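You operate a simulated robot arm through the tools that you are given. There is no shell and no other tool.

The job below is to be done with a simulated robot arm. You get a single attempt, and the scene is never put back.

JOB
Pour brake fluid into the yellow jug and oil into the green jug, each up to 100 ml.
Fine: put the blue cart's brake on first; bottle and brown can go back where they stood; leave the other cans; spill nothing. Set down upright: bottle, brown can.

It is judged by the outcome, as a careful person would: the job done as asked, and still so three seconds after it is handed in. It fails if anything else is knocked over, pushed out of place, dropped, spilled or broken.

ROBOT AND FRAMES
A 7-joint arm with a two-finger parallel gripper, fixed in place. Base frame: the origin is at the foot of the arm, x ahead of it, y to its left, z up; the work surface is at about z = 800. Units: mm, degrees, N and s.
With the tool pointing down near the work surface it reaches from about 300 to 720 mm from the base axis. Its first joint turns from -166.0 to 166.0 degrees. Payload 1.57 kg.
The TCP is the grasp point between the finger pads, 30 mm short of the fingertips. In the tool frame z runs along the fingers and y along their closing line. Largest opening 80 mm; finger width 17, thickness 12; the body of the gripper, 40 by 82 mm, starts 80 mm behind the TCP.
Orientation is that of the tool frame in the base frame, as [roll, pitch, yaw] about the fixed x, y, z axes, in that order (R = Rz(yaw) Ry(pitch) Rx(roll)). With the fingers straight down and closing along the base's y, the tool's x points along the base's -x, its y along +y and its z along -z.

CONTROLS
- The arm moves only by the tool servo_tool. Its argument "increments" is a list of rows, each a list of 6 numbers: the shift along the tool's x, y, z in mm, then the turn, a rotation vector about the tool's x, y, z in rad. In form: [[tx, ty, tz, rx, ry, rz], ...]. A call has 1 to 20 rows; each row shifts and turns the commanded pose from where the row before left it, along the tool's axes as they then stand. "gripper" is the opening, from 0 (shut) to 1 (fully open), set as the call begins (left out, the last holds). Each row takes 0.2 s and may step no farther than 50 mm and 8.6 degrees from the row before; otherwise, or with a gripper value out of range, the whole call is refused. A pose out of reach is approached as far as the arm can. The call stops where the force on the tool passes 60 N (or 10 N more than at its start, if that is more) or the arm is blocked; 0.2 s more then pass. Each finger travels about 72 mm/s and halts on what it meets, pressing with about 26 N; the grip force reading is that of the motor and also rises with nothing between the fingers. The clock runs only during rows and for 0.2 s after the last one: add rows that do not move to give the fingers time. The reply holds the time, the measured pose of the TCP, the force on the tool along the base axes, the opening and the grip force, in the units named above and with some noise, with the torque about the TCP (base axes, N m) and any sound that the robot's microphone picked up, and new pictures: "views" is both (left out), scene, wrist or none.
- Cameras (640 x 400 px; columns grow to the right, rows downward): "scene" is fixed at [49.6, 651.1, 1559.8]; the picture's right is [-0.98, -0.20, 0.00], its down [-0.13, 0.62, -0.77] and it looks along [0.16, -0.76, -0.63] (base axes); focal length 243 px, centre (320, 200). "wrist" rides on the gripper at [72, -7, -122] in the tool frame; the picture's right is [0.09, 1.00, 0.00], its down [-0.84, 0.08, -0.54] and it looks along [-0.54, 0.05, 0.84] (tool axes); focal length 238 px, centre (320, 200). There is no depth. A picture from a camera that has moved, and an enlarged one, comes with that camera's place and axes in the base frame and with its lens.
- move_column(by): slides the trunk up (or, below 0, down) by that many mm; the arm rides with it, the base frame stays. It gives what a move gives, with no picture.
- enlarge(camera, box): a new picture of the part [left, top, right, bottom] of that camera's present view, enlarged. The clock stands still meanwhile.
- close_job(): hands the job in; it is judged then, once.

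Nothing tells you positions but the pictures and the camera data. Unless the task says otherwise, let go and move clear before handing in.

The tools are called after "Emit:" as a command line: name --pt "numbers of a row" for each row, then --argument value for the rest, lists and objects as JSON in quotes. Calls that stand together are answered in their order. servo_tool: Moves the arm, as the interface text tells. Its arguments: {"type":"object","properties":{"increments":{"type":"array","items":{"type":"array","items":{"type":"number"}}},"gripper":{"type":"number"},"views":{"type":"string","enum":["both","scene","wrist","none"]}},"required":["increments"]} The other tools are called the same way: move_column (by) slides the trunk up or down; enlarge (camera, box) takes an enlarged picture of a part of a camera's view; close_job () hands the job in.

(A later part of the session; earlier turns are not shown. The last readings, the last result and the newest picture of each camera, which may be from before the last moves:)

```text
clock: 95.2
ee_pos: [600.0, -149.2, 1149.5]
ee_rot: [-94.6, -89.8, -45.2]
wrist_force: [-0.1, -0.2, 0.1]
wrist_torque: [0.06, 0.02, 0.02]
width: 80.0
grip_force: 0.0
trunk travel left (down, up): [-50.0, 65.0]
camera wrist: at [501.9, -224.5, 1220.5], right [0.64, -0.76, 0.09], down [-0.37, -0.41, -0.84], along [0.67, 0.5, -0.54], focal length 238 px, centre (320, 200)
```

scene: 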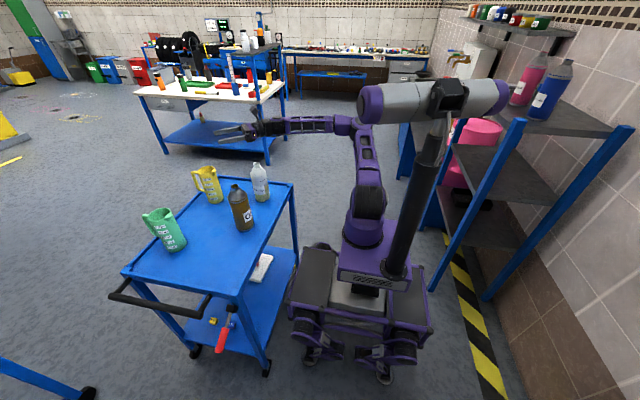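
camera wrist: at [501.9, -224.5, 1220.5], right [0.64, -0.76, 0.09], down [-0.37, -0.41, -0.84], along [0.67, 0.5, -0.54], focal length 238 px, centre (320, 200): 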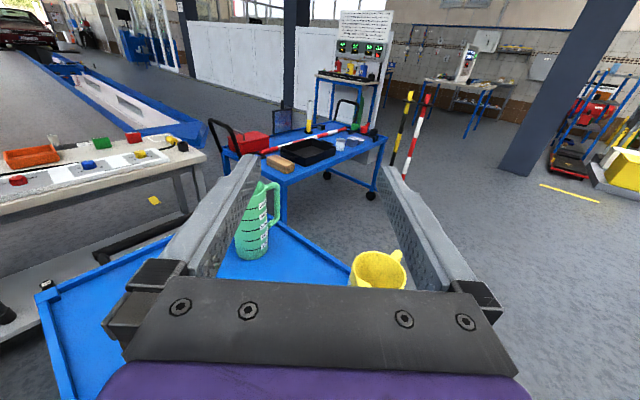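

Emit:
servo_tool --pt "0 -29.4 -12.9 0 0 0" --pt "0 -29.4 -12.9 0 0 0" --pt "0 -29.4 -12.9 0 0 0" --pt "0 -29.4 -12.9 0 0 0" --pt "0 -29.4 -12.9 0 0 0" --pt "0 0 0 0 0 0"

```text
clock: 96.6
ee_pos: [455.7, -78.5, 1150.2]
ee_rot: [-99.2, -89.8, -40.7]
wrist_force: [0.1, 1.1, -0.7]
wrist_torque: [0.02, -0.02, -0.01]
width: 80.2
grip_force: 0.2
trunk travel left (down, up): [-50.0, 65.0]
camera wrist: at [357.7, -153.1, 1221.1], right [0.64, -0.76, 0.09], down [-0.37, -0.41, -0.84], along [0.67, 0.5, -0.54], focal length 238 px, centre (320, 200)
```

scene: 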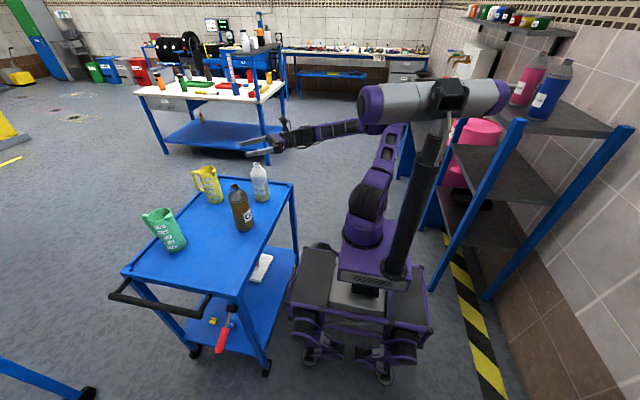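
wrist: 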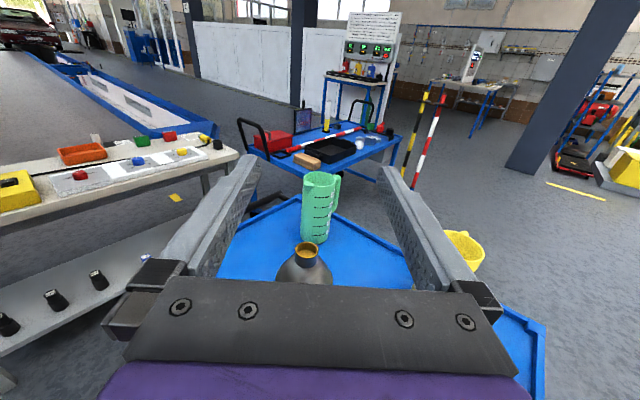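

Reached without contact, and the can's mouth lies ahead. I'll lower partway and measure the lateral offset.

Emit:
servo_tool --pt "-30 0 0 0 0 0" --pt "-30 0 0 0 0 0" --pt "-30 0 0 0 0 0" --pt "-20 0 0 0 0 0" --pt "0 0 0 0 0 0"

Emit:
enlarge --camera "wrist" --box '[230, 120, 410, 290]'

```text
clock: 97.8
ee_pos: [456.6, -77.0, 1039.7]
ee_rot: [-96.6, -89.6, -43.3]
wrist_force: [0.5, -0.4, -0.1]
wrist_torque: [0.04, 0.03, -0.02]
width: 80.0
grip_force: 0.1
trunk travel left (down, up): [-50.0, 65.0]
camera wrist: at [358.1, -153.0, 1111.4], right [0.64, -0.76, 0.09], down [-0.37, -0.41, -0.84], along [0.67, 0.5, -0.54], focal length 238 px, centre (320, 200)
```

scene: 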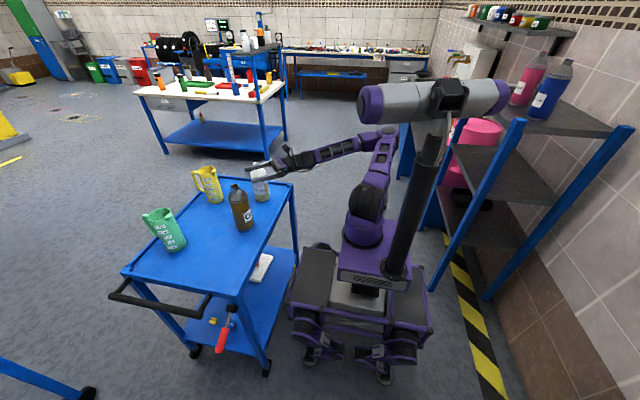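
wrist: 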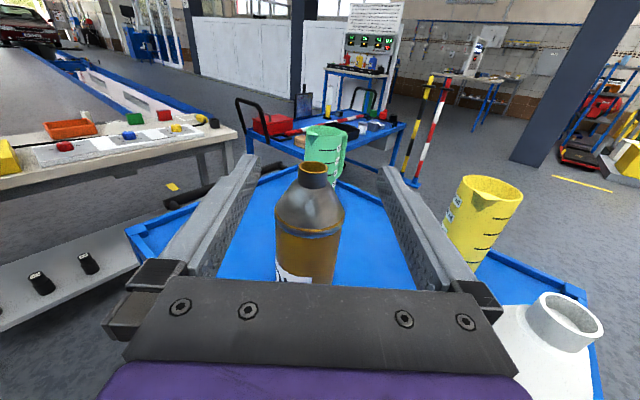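

```text
2.35 times, centred on (320, 205) of wrist
camera zoom: at [358.1, -153.0, 1111.4], right [0.64, -0.76, 0.09], down [-0.37, -0.41, -0.84], along [0.67, 0.5, -0.54], focal length 561 px, centre (320, 188)
```

zoom: 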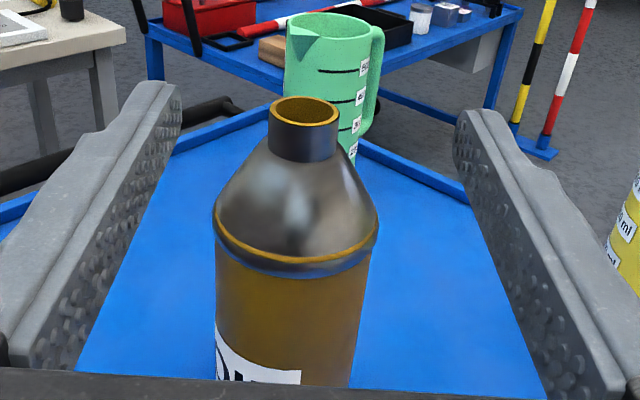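

The can is about 4 mm left of centre and about 75–76 mm wide at the body, so it fits with about 2 mm per side. I'll correct and lower to grip height, then check again.

Emit:
servo_tool --pt "-29 -4.3 0 0 0 0" --pt "-29 0 0 0 0 0" --pt "-29 0 0 0 0 0" --pt "-29 0 0 0 0 0" --pt "-29 0 0 0 0 0" --pt "0 0 0 0 0 0"

Emit:
enlarge --camera "wrist" --box '[230, 100, 410, 290]'

Emit:
enlarge --camera "scene" --box '[215, 150, 335, 240]'

```text
clock: 99.2
ee_pos: [452.3, -73.9, 894.2]
ee_rot: [-97.0, -89.9, -43.0]
wrist_force: [0.2, -0.4, 0.3]
wrist_torque: [0.0, 0.02, 0.01]
width: 79.9
grip_force: 0.1
trunk travel left (down, up): [-50.0, 65.0]
camera wrist: at [354.5, -149.5, 965.2], right [0.64, -0.76, 0.09], down [-0.37, -0.41, -0.84], along [0.67, 0.5, -0.54], focal length 238 px, centre (320, 200)
```

scene: 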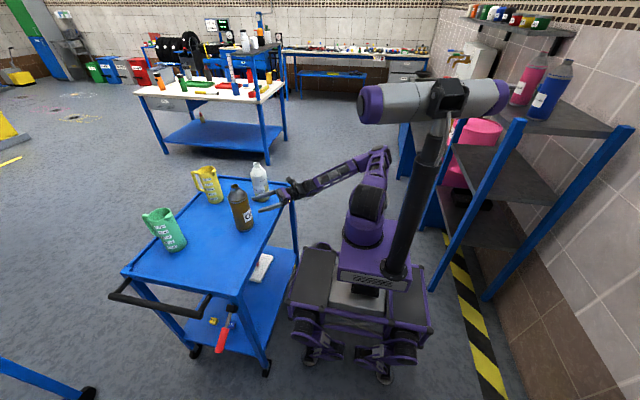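
wrist: 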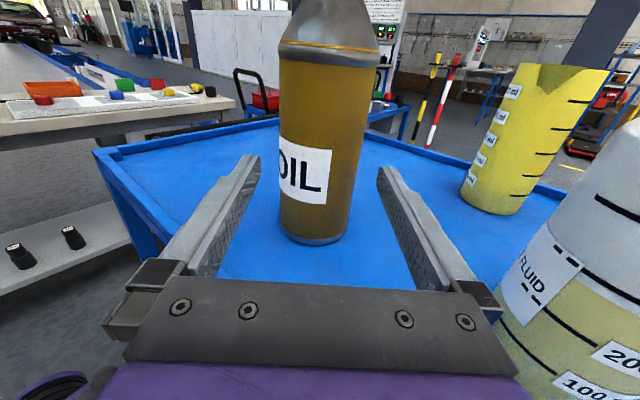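

```text
2.11 times, centred on (320, 195) of wrist
camera zoom: at [354.5, -149.5, 965.2], right [0.64, -0.76, 0.09], down [-0.37, -0.41, -0.84], along [0.67, 0.5, -0.54], focal length 502 px, centre (320, 210)
```

zoom: 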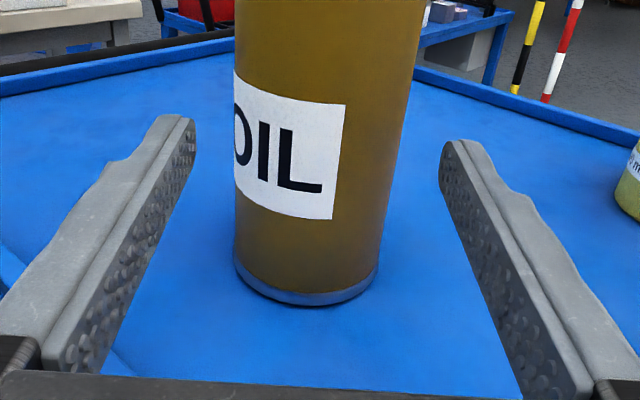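

```text
4.44 times, centred on (275, 195) of scene
camera zoom: at [49.6, 651.1, 1559.8], right [-0.98, -0.2, 0.0], down [-0.13, 0.62, -0.77], along [0.16, -0.76, -0.63], focal length 1079 px, centre (520, 222)
```

zoom: 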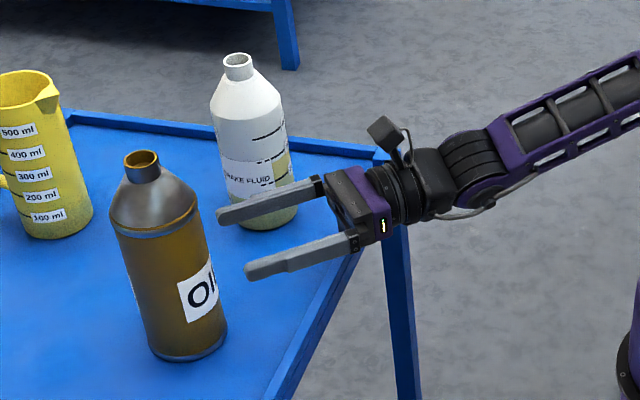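

Offset is now about 1 mm; I correct it and advance 89 mm around the can.

Emit:
servo_tool --pt "0 0.8 10 0 0 0" --pt "0 0 15 0 0 0" --pt "0 0 12 0 0 0" --pt "0 0 10 0 0 0" --pt "0 0 0 0 0 0"

Emit:
enlarge --camera "wrist" --box '[230, 100, 410, 290]'

```text
clock: 100.4
ee_pos: [489.5, -44.1, 894.7]
ee_rot: [-95.6, -89.8, -44.4]
wrist_force: [-0.1, -1.1, -0.1]
wrist_torque: [0.0, -0.01, 0.0]
width: 79.8
grip_force: 0.1
trunk travel left (down, up): [-50.0, 65.0]
camera wrist: at [390.8, -119.3, 965.8], right [0.64, -0.76, 0.09], down [-0.37, -0.41, -0.84], along [0.67, 0.5, -0.54], focal length 238 px, centre (320, 200)
```

scene: 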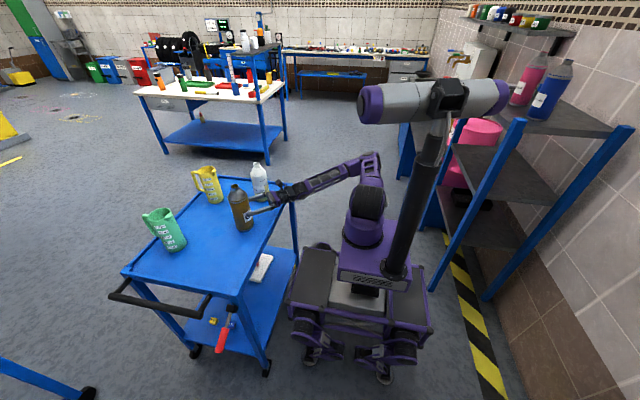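
wrist: 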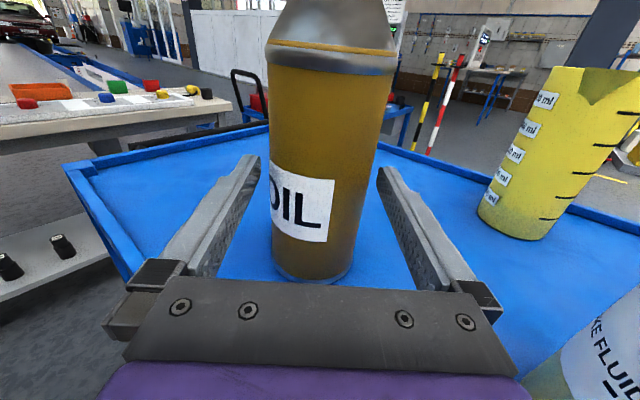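

```text
2.11 times, centred on (320, 195) of wrist
camera zoom: at [390.8, -119.3, 965.8], right [0.64, -0.76, 0.09], down [-0.37, -0.41, -0.84], along [0.67, 0.5, -0.54], focal length 502 px, centre (320, 210)
```

zoom: 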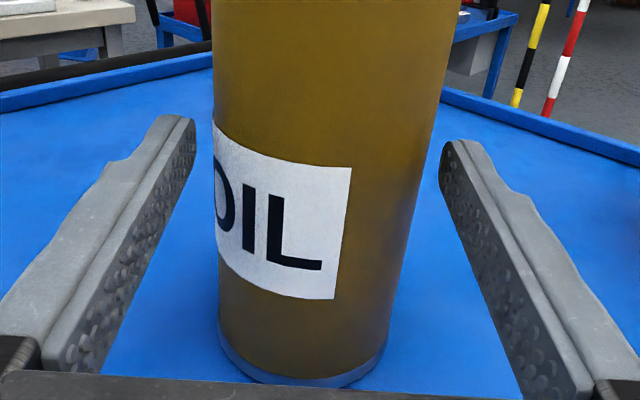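

The gap looks a little smaller on the right. I'll zoom on both fingertips to compare the clearances before going further.

Emit:
enlarge --camera "wrist" --box '[235, 140, 305, 200]'

Emit:
enlarge --camera "wrist" --box '[340, 140, 410, 200]'

```text
6.67 times, centred on (270, 170) of wrist
camera zoom: at [390.8, -119.3, 965.8], right [0.64, -0.76, 0.09], down [-0.37, -0.41, -0.84], along [0.67, 0.5, -0.54], focal length 1589 px, centre (653, 400)
```

zoom: 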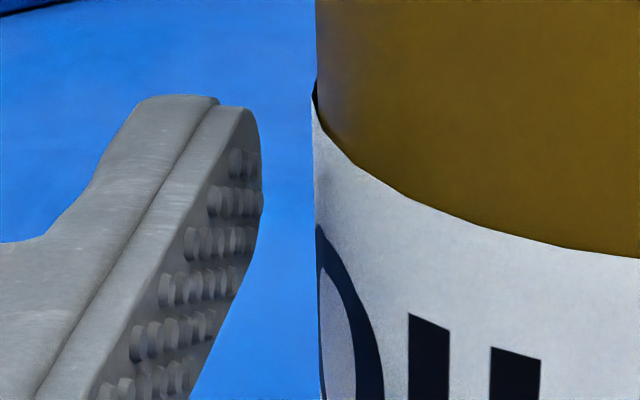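

```text
6.67 times, centred on (375, 170) of wrist
camera zoom: at [390.8, -119.3, 965.8], right [0.64, -0.76, 0.09], down [-0.37, -0.41, -0.84], along [0.67, 0.5, -0.54], focal length 1589 px, centre (-47, 400)
```

zoom: 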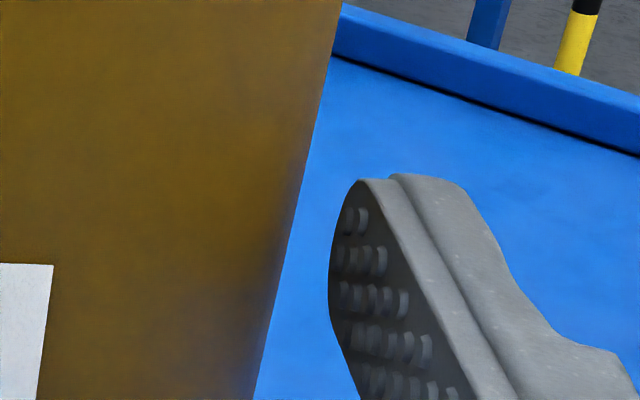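

The zoom puts the can about 1.3 mm to the right of the gripper's centre. I correct that, then advance in short steps.

Emit:
servo_tool --pt "0 1.3 0 0 0 0" --pt "0 0 10 0 0 0" --pt "0 0 10 0 0 0" --pt "0 0 0 0 0 0" --views "wrist"

Emit:
enlarge --camera "wrist" --box '[235, 140, 305, 200]'

Emit:
enlarge --camera "wrist" --box '[340, 140, 410, 200]'

```text
clock: 101.4
ee_pos: [505.6, -33.0, 896.0]
ee_rot: [-99.3, -89.9, -40.6]
wrist_force: [-0.6, 0.1, -0.4]
wrist_torque: [0.02, -0.01, -0.01]
width: 79.9
grip_force: 0.0
trunk travel left (down, up): [-50.0, 65.0]
camera wrist: at [407.2, -108.1, 966.2], right [0.64, -0.76, 0.09], down [-0.37, -0.41, -0.84], along [0.67, 0.5, -0.54], focal length 238 px, centre (320, 200)
```

wrist: 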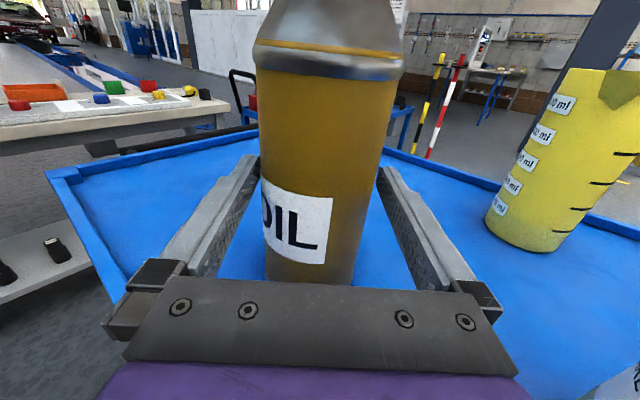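

```text
6.67 times, centred on (270, 170) of wrist
camera zoom: at [407.2, -108.1, 966.2], right [0.64, -0.76, 0.09], down [-0.37, -0.41, -0.84], along [0.67, 0.5, -0.54], focal length 1589 px, centre (653, 400)
```

zoom: 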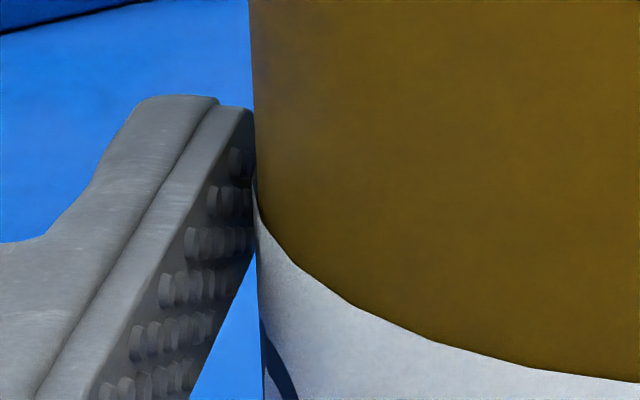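

```text
6.67 times, centred on (375, 170) of wrist
camera zoom: at [407.2, -108.1, 966.2], right [0.64, -0.76, 0.09], down [-0.37, -0.41, -0.84], along [0.67, 0.5, -0.54], focal length 1589 px, centre (-47, 400)
```

zoom: 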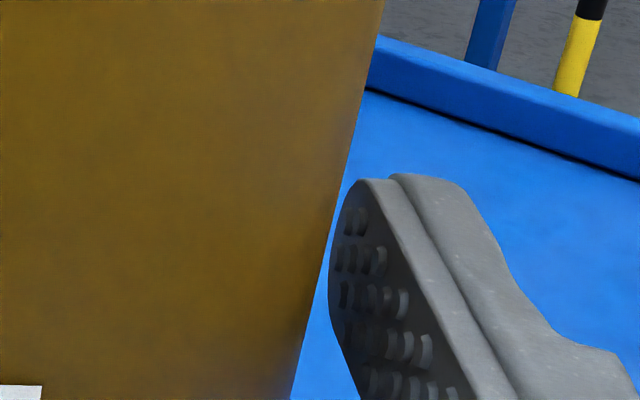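

Comparing tangent lines to the fingertips, I over-corrected by about 1.1 mm, and the can comes out near 73.5 mm wide. I'll take that back and complete the advance.

Emit:
servo_tool --pt "0 -1.1 0 0 0 0" --pt "0 0 7 0 0 0" --pt "0 0 7 0 0 0" --pt "0 0 7 0 0 0" --pt "0 0 0 0 0 0" --views "wrist"

Emit:
enlarge --camera "scene" --box '[215, 165, 285, 240]'

```text
clock: 102.6
ee_pos: [519.3, -18.9, 895.3]
ee_rot: [-97.6, -89.7, -42.4]
wrist_force: [1.0, 0.4, 0.9]
wrist_torque: [0.02, 0.03, -0.02]
width: 80.2
grip_force: 0.1
trunk travel left (down, up): [-50.0, 65.0]
camera wrist: at [422.1, -93.6, 966.2], right [0.64, -0.76, 0.09], down [-0.37, -0.41, -0.84], along [0.67, 0.5, -0.54], focal length 238 px, centre (320, 200)
```

wrist: 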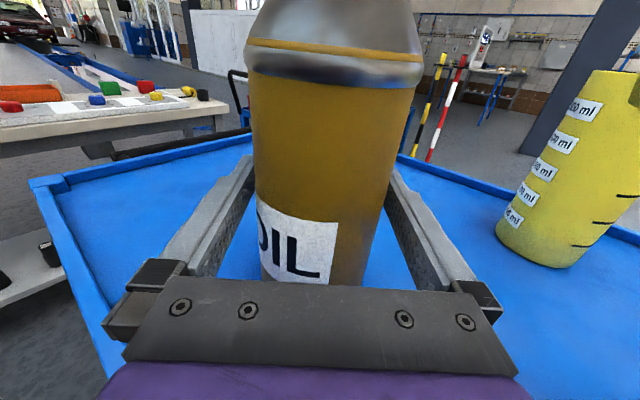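

```text
5.33 times, centred on (250, 202) of scene
camera zoom: at [49.6, 651.1, 1559.8], right [-0.98, -0.2, 0.0], down [-0.13, 0.62, -0.77], along [0.16, -0.76, -0.63], focal length 1294 px, centre (693, 187)
```

zoom: 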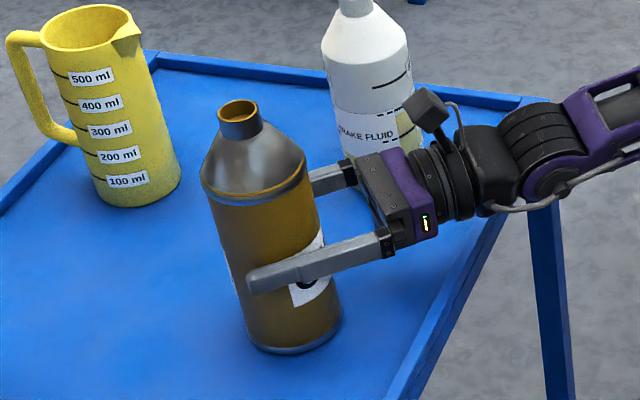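

The can is between the pads with no contact force. Closing.

Emit:
servo_tool --pt "0 0 0 0 0 0" --pt "0 0 0 0 0 0" --pt "0 0 0 0 0 0" --gripper 0.6 --views "wrist"

Emit:
enlarge --camera "scene" --box '[215, 165, 285, 240]'

```text
clock: 103.4
ee_pos: [519.4, -18.5, 895.5]
ee_rot: [-98.7, -89.8, -41.4]
wrist_force: [2.0, 0.6, 0.4]
wrist_torque: [-0.03, -0.15, 0.03]
width: 73.6
grip_force: 25.2
trunk travel left (down, up): [-50.0, 65.0]
camera wrist: at [422.0, -93.6, 966.3], right [0.64, -0.76, 0.09], down [-0.37, -0.41, -0.84], along [0.67, 0.5, -0.54], focal length 238 px, centre (320, 200)
```

wrist: 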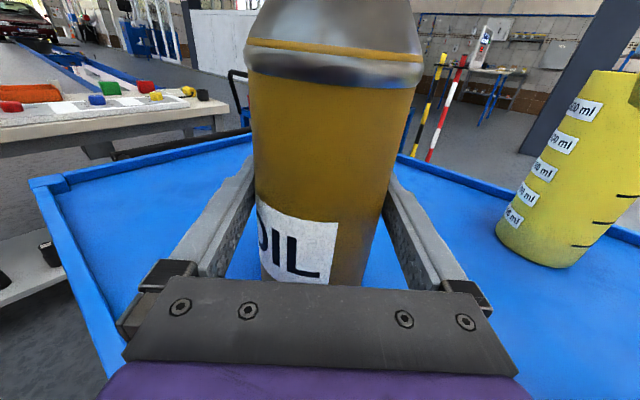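

```text
5.33 times, centred on (250, 202) of scene
camera zoom: at [49.6, 651.1, 1559.8], right [-0.98, -0.2, 0.0], down [-0.13, 0.62, -0.77], along [0.16, -0.76, -0.63], focal length 1294 px, centre (693, 187)
```

zoom: 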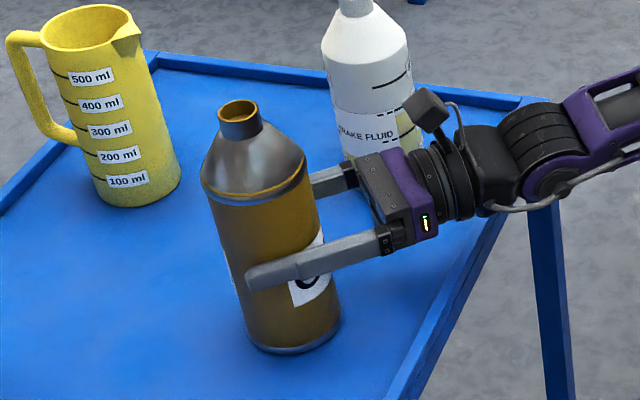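

Gripped at 73.6 mm with the can unmoved. I'll lift it straight up 150 mm and take several weight readings.

Emit:
servo_tool --pt "10 0 0 0 0 0" --pt "20 0 0 0 0 0" --pt "25 0 0 0 0 0" --pt "25 0 0 0 0 0" --pt "25 0 0 0 0 0" --pt "25 0 0 0 0 0" --pt "15 0 0 0 0 0" --pt "5 0 0 0 0 0" --pt "0 0 0 0 0 0" --views "scene"

Emit:
servo_tool --pt "0 0 0 0 0 0" --views "none"

Emit:
servo_tool --pt "0 0 0 0 0 0" --views "none"

Emit:
servo_tool --pt "0 0 0 0 0 0" --views "none"

Emit:
servo_tool --pt "0 0 0 0 0 0" --views "none"

Emit:
servo_tool --pt "0 0 0 0 0 0" --views "none"

Emit:
servo_tool --pt "0 0 0 0 0 0" --views "none"

```text
clock: 105.4
ee_pos: [520.2, -20.0, 1044.2]
ee_rot: [-99.2, -89.8, -40.7]
wrist_force: [0.3, 0.7, -5.2]
wrist_torque: [0.03, 0.02, -0.02]
width: 73.0
grip_force: 26.0
trunk travel left (down, up): [-50.0, 65.0]
```

scene: 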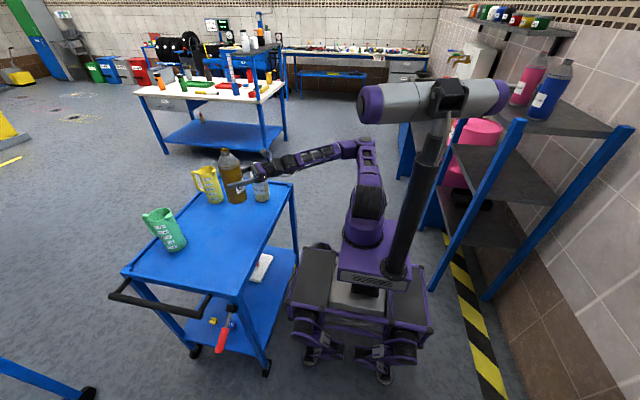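

```text
clock: 105.8
ee_pos: [519.9, -19.2, 1045.5]
ee_rot: [-101.8, -89.7, -38.0]
wrist_force: [0.4, -0.2, -5.1]
wrist_torque: [0.04, 0.01, 0.04]
width: 73.0
grip_force: 26.0
trunk travel left (down, up): [-50.0, 65.0]
```

```text
clock: 106.2
ee_pos: [521.2, -20.3, 1044.1]
ee_rot: [-101.1, -89.7, -38.7]
wrist_force: [-0.8, 0.9, -5.3]
wrist_torque: [0.02, -0.02, -0.02]
width: 73.3
grip_force: 25.6
trunk travel left (down, up): [-50.0, 65.0]
```

```text
clock: 106.6
ee_pos: [521.4, -19.5, 1045.9]
ee_rot: [-101.4, -89.9, -38.5]
wrist_force: [0.5, -0.6, -4.7]
wrist_torque: [0.02, 0.02, -0.01]
width: 73.4
grip_force: 25.7
trunk travel left (down, up): [-50.0, 65.0]
```

```text
clock: 107.0
ee_pos: [521.2, -18.4, 1045.3]
ee_rot: [-101.5, -89.8, -38.5]
wrist_force: [0.6, -0.1, -4.6]
wrist_torque: [0.0, -0.01, -0.01]
width: 73.0
grip_force: 26.1
trunk travel left (down, up): [-50.0, 65.0]
```

```text
clock: 107.4
ee_pos: [520.6, -19.7, 1045.9]
ee_rot: [-101.5, -89.8, -38.6]
wrist_force: [-0.2, 0.5, -4.7]
wrist_torque: [0.02, 0.0, 0.01]
width: 73.2
grip_force: 26.3
trunk travel left (down, up): [-50.0, 65.0]
```

```text
clock: 107.8
ee_pos: [520.7, -20.1, 1045.2]
ee_rot: [-101.2, -89.8, -38.9]
wrist_force: [0.2, -0.3, -4.7]
wrist_torque: [-0.02, 0.01, 0.04]
width: 73.4
grip_force: 25.7
trunk travel left (down, up): [-50.0, 65.0]
```

The can weighs about 4.9 N. I'll raise it, carry it forward and turn the hand back to point straight ahead, clear of both jugs.

Emit:
servo_tool --pt "20 0 0 0 0 0" --pt "25 0 0 0 0 0" --pt "0 15 15 0 0 0" --pt "0 26 25 0 0 0" --pt "0 26 25 0 0 0" --pt "0 26 25 0 0 0" --pt "0 24 22 0 0 0" --pt "0 14 13 0 0 0" --pt "0 0 0 0 0 0" --views "none"

Emit:
servo_tool --pt "0 0 0 -0.0698 0 0" --pt "0 0 0 -0.0698 0 0" --pt "0 0 0 -0.0698 0 0" --pt "0 0 0 -0.0698 0 0" --pt "0 0 0 -0.0698 0 0" --pt "0 0 0 -0.0698 0 0" --pt "0 0 0 -0.0698 0 0" --pt "0 0 0 -0.0698 0 0" --pt "0 0 0 -0.0698 0 0" --pt "0 0 0 -0.0699 0 0" --pt "0 0 0 0 0 0"

```text
clock: 109.8
ee_pos: [700.9, -38.3, 1090.0]
ee_rot: [-101.4, -89.8, -38.6]
wrist_force: [0.3, 0.7, -5.5]
wrist_torque: [0.01, -0.01, -0.01]
width: 73.1
grip_force: 26.2
trunk travel left (down, up): [-50.0, 65.0]
```

```text
clock: 112.2
ee_pos: [700.6, -40.1, 1088.4]
ee_rot: [-138.6, -89.7, -41.4]
wrist_force: [-0.2, 0.1, -4.8]
wrist_torque: [0.03, 0.01, -0.01]
width: 73.1
grip_force: 26.5
trunk travel left (down, up): [-50.0, 65.0]
camera wrist: at [578.7, -33.9, 1160.7], right [0.0, -1.0, 0.09], down [-0.54, -0.07, -0.84], along [0.84, -0.05, -0.54], focal length 238 px, centre (320, 200)
```

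scene: 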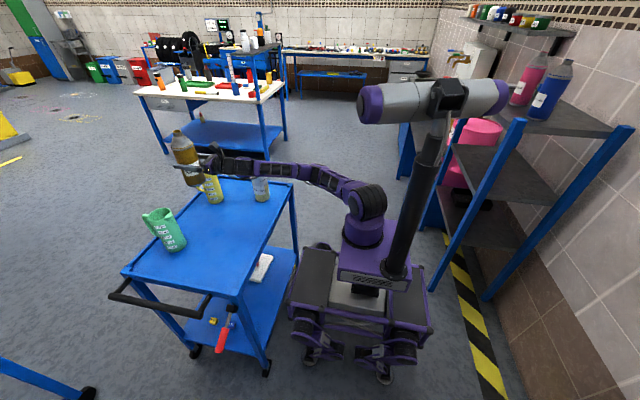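
wrist: 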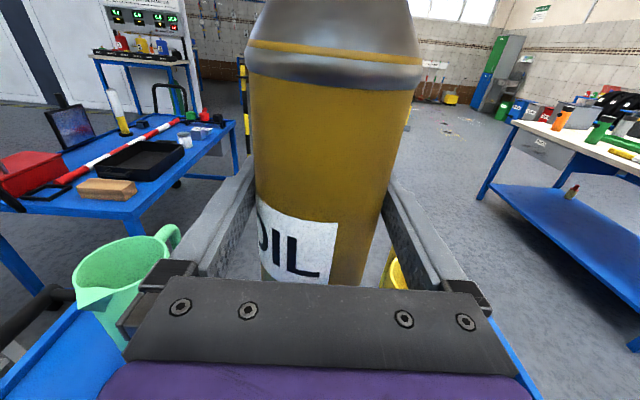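

The green jug's rim centre is near (742, 140). I'll move beside it and tilt to 65°, which keeps the oil well inside for any plausible fill.

Emit:
servo_tool --pt "-16.3 -16.3 13.8 0 0 0" --pt "-16.3 -16.3 13.8 0 0 0" --pt "-16.3 -16.3 13.8 0 0 0" --pt "0 0 0 0 0 0" --pt "0 0 0 0 0 -0.0873" --pt "0 0 0 0 0 -0.0873" --pt "0 0 0 0 0 -0.0873" --pt "0 0 0 0 0 -0.0873" --pt "0 0 0 0 0 -0.0873" --pt "0 0 0 0 0 -0.0873" --pt "0 0 0 0 0 -0.0873" --pt "0 0 0 0 0 -0.0873" --pt "0 0 0 0 0 -0.0873"

Emit:
enlarge --camera "scene" --box '[120, 130, 260, 260]'

```text
clock: 115.0
ee_pos: [741.3, 11.6, 1041.1]
ee_rot: [90.3, -45.1, 90.0]
wrist_force: [-1.3, -0.2, -5.1]
wrist_torque: [0.05, 0.02, 0.02]
width: 72.7
grip_force: 26.7
trunk travel left (down, up): [-50.0, 65.0]
camera wrist: at [619.8, 64.5, 1086.0], right [0.0, -0.64, 0.77], down [-0.54, -0.65, -0.54], along [0.84, -0.41, -0.35], focal length 238 px, centre (320, 200)
```

scene: 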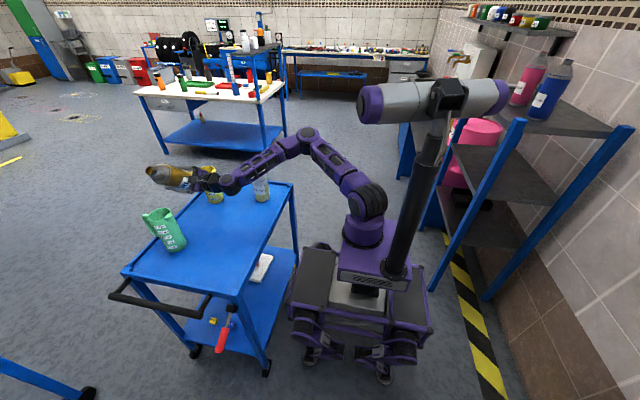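
wrist: 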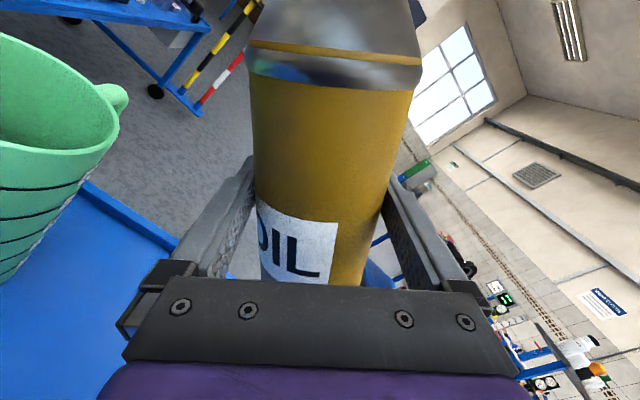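

```text
3.08 times, centred on (190, 195) of scene
camera zoom: at [49.6, 651.1, 1559.8], right [-0.98, -0.2, 0.0], down [-0.13, 0.62, -0.77], along [0.16, -0.76, -0.63], focal length 747 px, centre (720, 215)
```

zoom: 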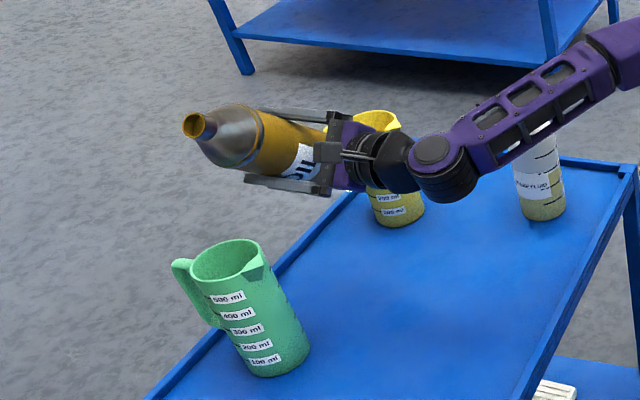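

On course. I'll go to 65°, lower so the lip will be near the rim, and look.

Emit:
servo_tool --pt "0 0 0 0 0 -0.0873" --pt "0 0 0 0 0 -0.0873" --pt "0 0 0 0 0 -0.0873" --pt "0 0 0 0 0 -0.0873" --pt "-10.6 -20.4 0 0 0 0" --pt "-10.6 -20.4 0 0 0 0" --pt "0 0 0 0 0 0"

Emit:
enlarge --camera "scene" --box '[120, 130, 260, 260]'

```text
clock: 116.6
ee_pos: [742.2, 8.8, 995.1]
ee_rot: [90.2, -25.2, 90.0]
wrist_force: [0.0, -0.2, -5.6]
wrist_torque: [0.0, 0.01, -0.02]
width: 73.2
grip_force: 25.9
trunk travel left (down, up): [-50.0, 65.0]
camera wrist: at [619.6, 74.5, 1018.1], right [0.0, -0.34, 0.94], down [-0.54, -0.79, -0.28], along [0.84, -0.51, -0.19], focal length 238 px, centre (320, 200)
```

scene: 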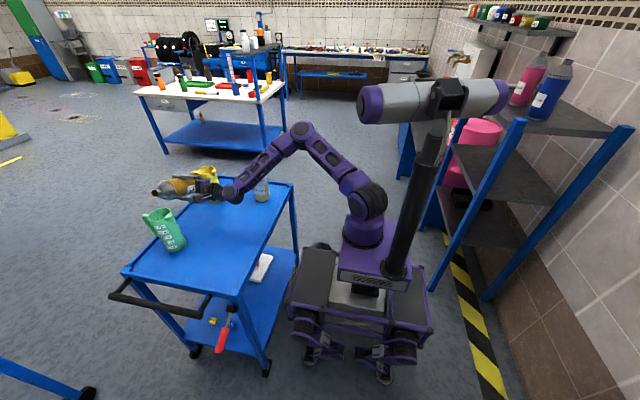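
wrist: 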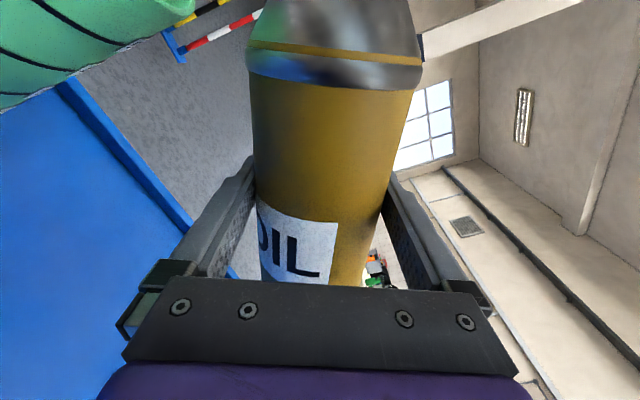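

```text
3.08 times, centred on (190, 195) of scene
camera zoom: at [49.6, 651.1, 1559.8], right [-0.98, -0.2, 0.0], down [-0.13, 0.62, -0.77], along [0.16, -0.76, -0.63], focal length 747 px, centre (720, 215)
```

zoom: 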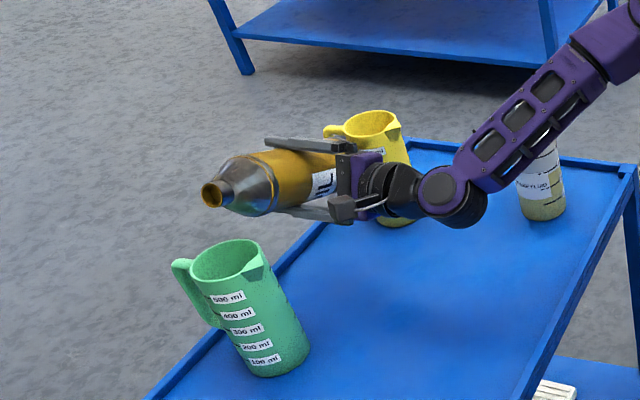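

Mouth position checks out over the green jug's near side. I'll tilt on in small steps, checking for the start of flow.

Emit:
servo_tool --pt "0 0 0 0 0 -0.0436" --pt "0 0 0 0 0 -0.0436" --pt "0 0 0 0 0 0" --views "none"

Emit:
enlarge --camera "scene" --box '[140, 150, 230, 250]'

Emit:
servo_tool --pt "0 0 0 0 0 -0.0436" --pt "0 0 0 0 0 0" --views "none"

Emit:
enlarge --camera "scene" --box '[140, 150, 230, 250]'

```text
clock: 117.4
ee_pos: [742.1, 8.2, 993.9]
ee_rot: [90.1, -20.1, 90.0]
wrist_force: [-0.6, 0.3, -5.0]
wrist_torque: [0.01, -0.04, 0.0]
width: 73.0
grip_force: 26.0
trunk travel left (down, up): [-50.0, 65.0]
```

```text
4.00 times, centred on (185, 200) of scene
camera zoom: at [49.6, 651.1, 1559.8], right [-0.98, -0.2, 0.0], down [-0.13, 0.62, -0.77], along [0.16, -0.76, -0.63], focal length 971 px, centre (860, 200)
```

zoom: 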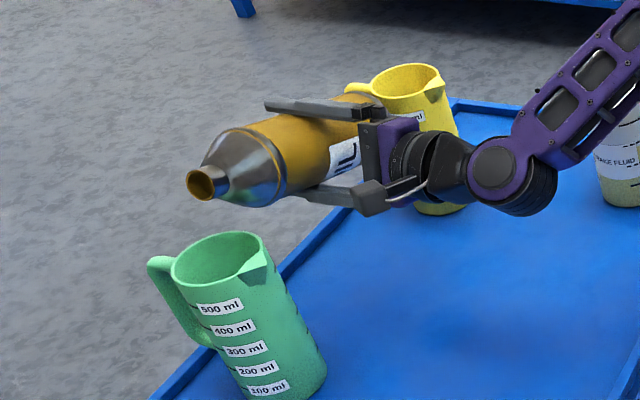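

```text
clock: 118.0
ee_pos: [742.1, 8.6, 994.8]
ee_rot: [90.2, -17.6, 89.9]
wrist_force: [-0.5, 0.0, -4.6]
wrist_torque: [0.0, -0.02, 0.02]
width: 73.1
grip_force: 26.4
trunk travel left (down, up): [-50.0, 65.0]
```

```text
4.00 times, centred on (185, 200) of scene
camera zoom: at [49.6, 651.1, 1559.8], right [-0.98, -0.2, 0.0], down [-0.13, 0.62, -0.77], along [0.16, -0.76, -0.63], focal length 971 px, centre (860, 200)
```

zoom: 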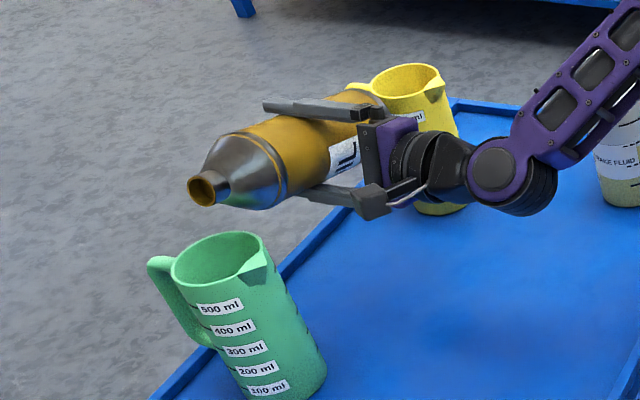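

Emit:
servo_tool --pt "0 0 0 0 0 -0.03" --pt "0 0 0 0 0 0" --views "none"

Emit:
enlarge --camera "scene" --box '[140, 150, 230, 250]'

Emit:
servo_tool --pt "0 0 0 0 0 -0.03" --pt "0 0 0 0 0 0" --views "none"

Emit:
enlarge --camera "scene" --box '[140, 150, 230, 250]'

```text
clock: 118.6
ee_pos: [741.8, 9.0, 995.1]
ee_rot: [90.3, -15.8, 90.1]
wrist_force: [0.4, 0.8, -5.2]
wrist_torque: [-0.01, 0.01, -0.01]
width: 73.1
grip_force: 26.7
trunk travel left (down, up): [-50.0, 65.0]
```

```text
4.00 times, centred on (185, 200) of scene
camera zoom: at [49.6, 651.1, 1559.8], right [-0.98, -0.2, 0.0], down [-0.13, 0.62, -0.77], along [0.16, -0.76, -0.63], focal length 971 px, centre (860, 200)
```

zoom: 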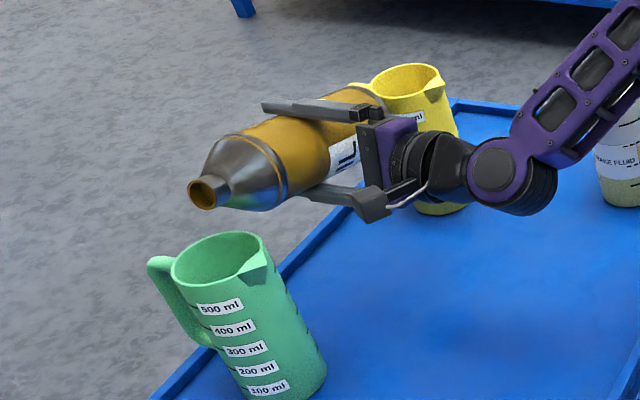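

```text
clock: 119.2
ee_pos: [741.6, 8.4, 993.6]
ee_rot: [90.1, -14.1, 90.0]
wrist_force: [-0.3, 0.5, -5.5]
wrist_torque: [0.02, -0.03, 0.06]
width: 73.2
grip_force: 25.5
trunk travel left (down, up): [-50.0, 65.0]
```

```text
4.00 times, centred on (185, 200) of scene
camera zoom: at [49.6, 651.1, 1559.8], right [-0.98, -0.2, 0.0], down [-0.13, 0.62, -0.77], along [0.16, -0.76, -0.63], focal length 971 px, centre (860, 200)
```

zoom: 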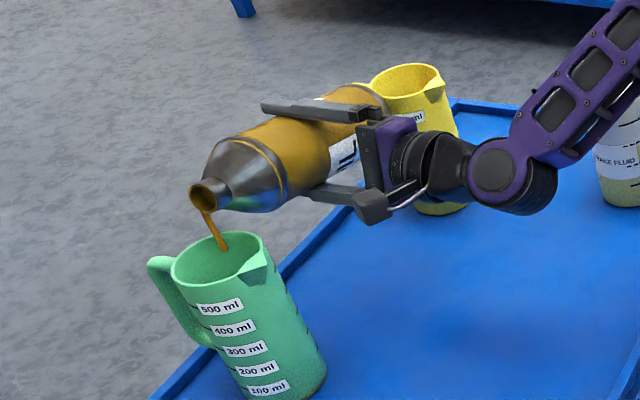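

Oil is now flowing cleanly into the green jug. I'll hold here and see when the stream stops.

Emit:
servo_tool --pt "0 0 0 0 0 0" --views "none"

Emit:
enlarge --camera "scene" --box '[140, 150, 230, 250]'

Emit:
servo_tool --pt "0 0 0 0 0 0" --views "none"

Emit:
enlarge --camera "scene" --box '[140, 150, 230, 250]'

```text
clock: 119.6
ee_pos: [742.5, 8.6, 994.6]
ee_rot: [90.1, -14.2, 89.9]
wrist_force: [0.4, -1.1, -5.2]
wrist_torque: [-0.01, -0.03, 0.0]
width: 73.0
grip_force: 26.0
trunk travel left (down, up): [-50.0, 65.0]
```

```text
4.00 times, centred on (185, 200) of scene
camera zoom: at [49.6, 651.1, 1559.8], right [-0.98, -0.2, 0.0], down [-0.13, 0.62, -0.77], along [0.16, -0.76, -0.63], focal length 971 px, centre (860, 200)
```

zoom: 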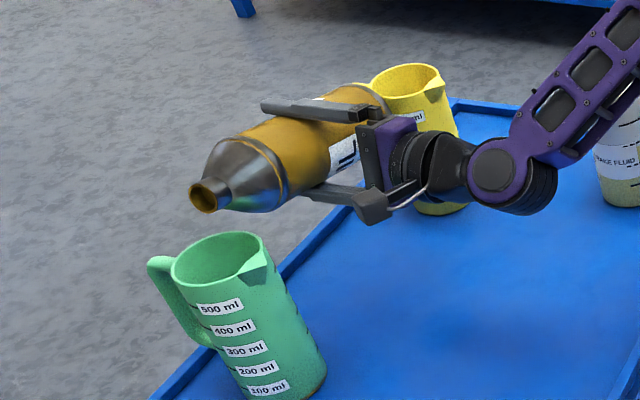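

```text
clock: 120.0
ee_pos: [741.9, 8.9, 994.6]
ee_rot: [90.2, -14.2, 89.9]
wrist_force: [-0.2, -0.4, -5.1]
wrist_torque: [0.0, -0.02, 0.02]
width: 73.0
grip_force: 25.8
trunk travel left (down, up): [-50.0, 65.0]
```

```text
4.00 times, centred on (185, 200) of scene
camera zoom: at [49.6, 651.1, 1559.8], right [-0.98, -0.2, 0.0], down [-0.13, 0.62, -0.77], along [0.16, -0.76, -0.63], focal length 971 px, centre (860, 200)
```

zoom: 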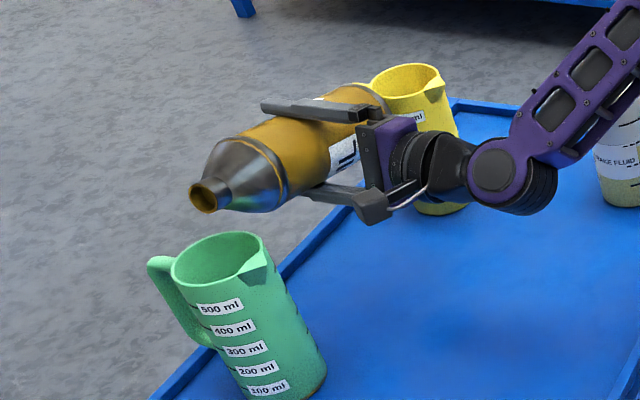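

The stream stopped. I notice a brownish tint at the bottom of the green jug, so I'll zoom in there.

Emit:
enlarge --camera "scene" --box '[140, 205, 195, 260]'

Emit:
enlarge --camera "scene" --box '[165, 230, 195, 256]'

Emit:
enlarge --camera "scene" --box '[195, 180, 235, 210]'

```text
7.27 times, centred on (168, 232) of scene
camera zoom: at [49.6, 651.1, 1559.8], right [-0.98, -0.2, 0.0], down [-0.13, 0.62, -0.77], along [0.16, -0.76, -0.63], focal length 1765 px, centre (1429, -36)
```

zoom: 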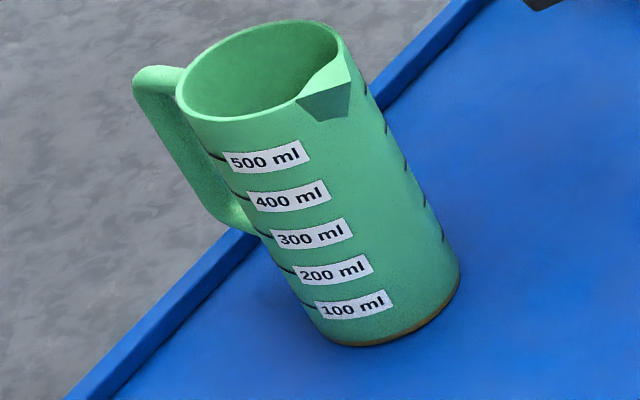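

```text
15.38 times, centred on (180, 243) of scene
camera zoom: at [49.6, 651.1, 1559.8], right [-0.98, -0.2, 0.0], down [-0.13, 0.62, -0.77], along [0.16, -0.76, -0.63], focal length 3734 px, centre (2474, -462)
```

zoom: 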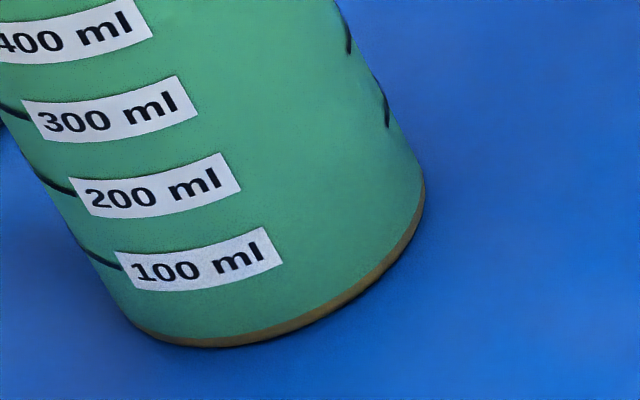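

```text
13.33 times, centred on (215, 195) of scene
camera zoom: at [49.6, 651.1, 1559.8], right [-0.98, -0.2, 0.0], down [-0.13, 0.62, -0.77], along [0.16, -0.76, -0.63], focal length 3236 px, centre (1720, 267)
```

zoom: 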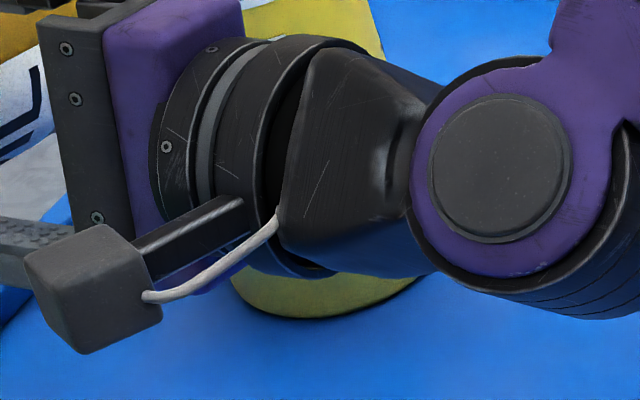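

The jug is translucent and that tint is the oil level itself, only a thin band so far, so I can read the fill directly against the 100 ml line. I'll pour on in steps.

Emit:
servo_tool --pt "0 0 0 0 0 -0.03" --pt "0 0 0 0 0 0" --pt "0 0 0 0 0 0" --pt "0 0 0 0 0 0" --pt "0 0 0 0 0 0" --pt "0 0 0 0 0 0" --views "scene"

Emit:
enlarge --camera "scene" --box '[140, 150, 230, 250]'

Emit:
enlarge --camera "scene" --box '[165, 230, 195, 256]'

```text
clock: 121.4
ee_pos: [742.2, 8.4, 994.2]
ee_rot: [90.2, -12.4, 90.0]
wrist_force: [0.3, 0.7, -4.8]
wrist_torque: [0.03, -0.03, -0.01]
width: 73.0
grip_force: 25.8
trunk travel left (down, up): [-50.0, 65.0]
```

scene: 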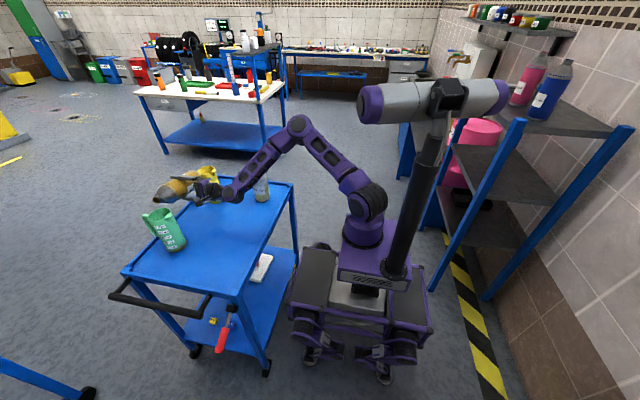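

```text
4.00 times, centred on (185, 200) of scene
camera zoom: at [49.6, 651.1, 1559.8], right [-0.98, -0.2, 0.0], down [-0.13, 0.62, -0.77], along [0.16, -0.76, -0.63], focal length 971 px, centre (860, 200)
```

zoom: 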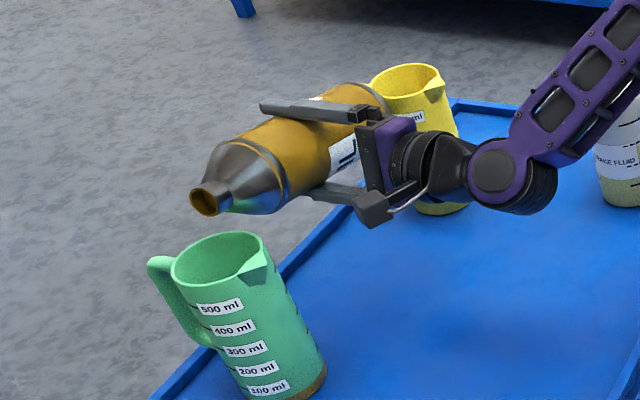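

```text
15.38 times, centred on (180, 243) of scene
camera zoom: at [49.6, 651.1, 1559.8], right [-0.98, -0.2, 0.0], down [-0.13, 0.62, -0.77], along [0.16, -0.76, -0.63], focal length 3734 px, centre (2474, -462)
```

zoom: 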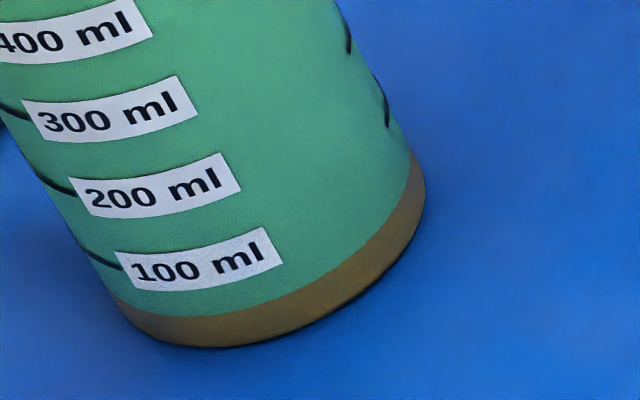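

The oil band is now clearly visible at about a quarter of the way to the 100 ml mark. I'll continue stepwise.

Emit:
servo_tool --pt "0 0 0 0 0 -0.03" --pt "0 0 0 0 0 0" --pt "0 0 0 0 0 0" --pt "0 0 0 0 0 0" --pt "0 0 0 0 0 0" --pt "0 0 0 0 0 0" --views "none"

Emit:
enlarge --camera "scene" --box '[140, 150, 230, 250]'

Emit:
enlarge --camera "scene" --box '[165, 230, 195, 256]'

```text
clock: 122.8
ee_pos: [741.3, 8.6, 994.0]
ee_rot: [90.1, -10.9, 90.0]
wrist_force: [0.3, -1.1, -5.0]
wrist_torque: [0.01, -0.01, 0.02]
width: 72.9
grip_force: 25.9
trunk travel left (down, up): [-50.0, 65.0]
```

```text
4.00 times, centred on (185, 200) of scene
camera zoom: at [49.6, 651.1, 1559.8], right [-0.98, -0.2, 0.0], down [-0.13, 0.62, -0.77], along [0.16, -0.76, -0.63], focal length 971 px, centre (860, 200)
```

zoom: 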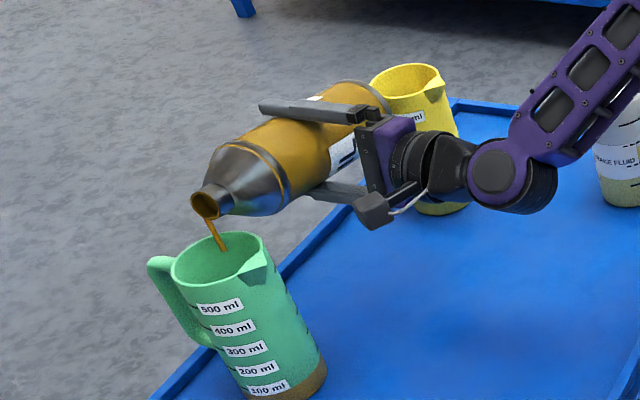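

```text
15.38 times, centred on (180, 243) of scene
camera zoom: at [49.6, 651.1, 1559.8], right [-0.98, -0.2, 0.0], down [-0.13, 0.62, -0.77], along [0.16, -0.76, -0.63], focal length 3734 px, centre (2474, -462)
```

zoom: 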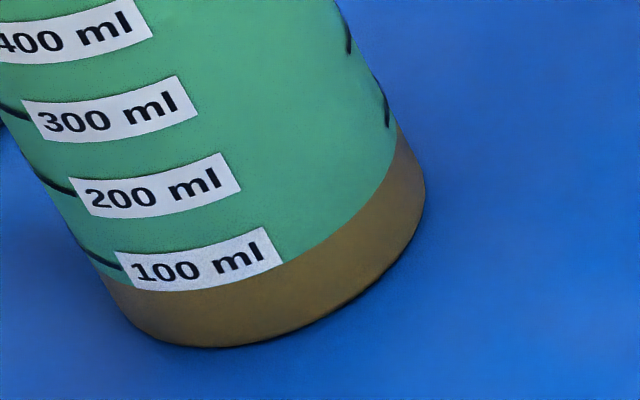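

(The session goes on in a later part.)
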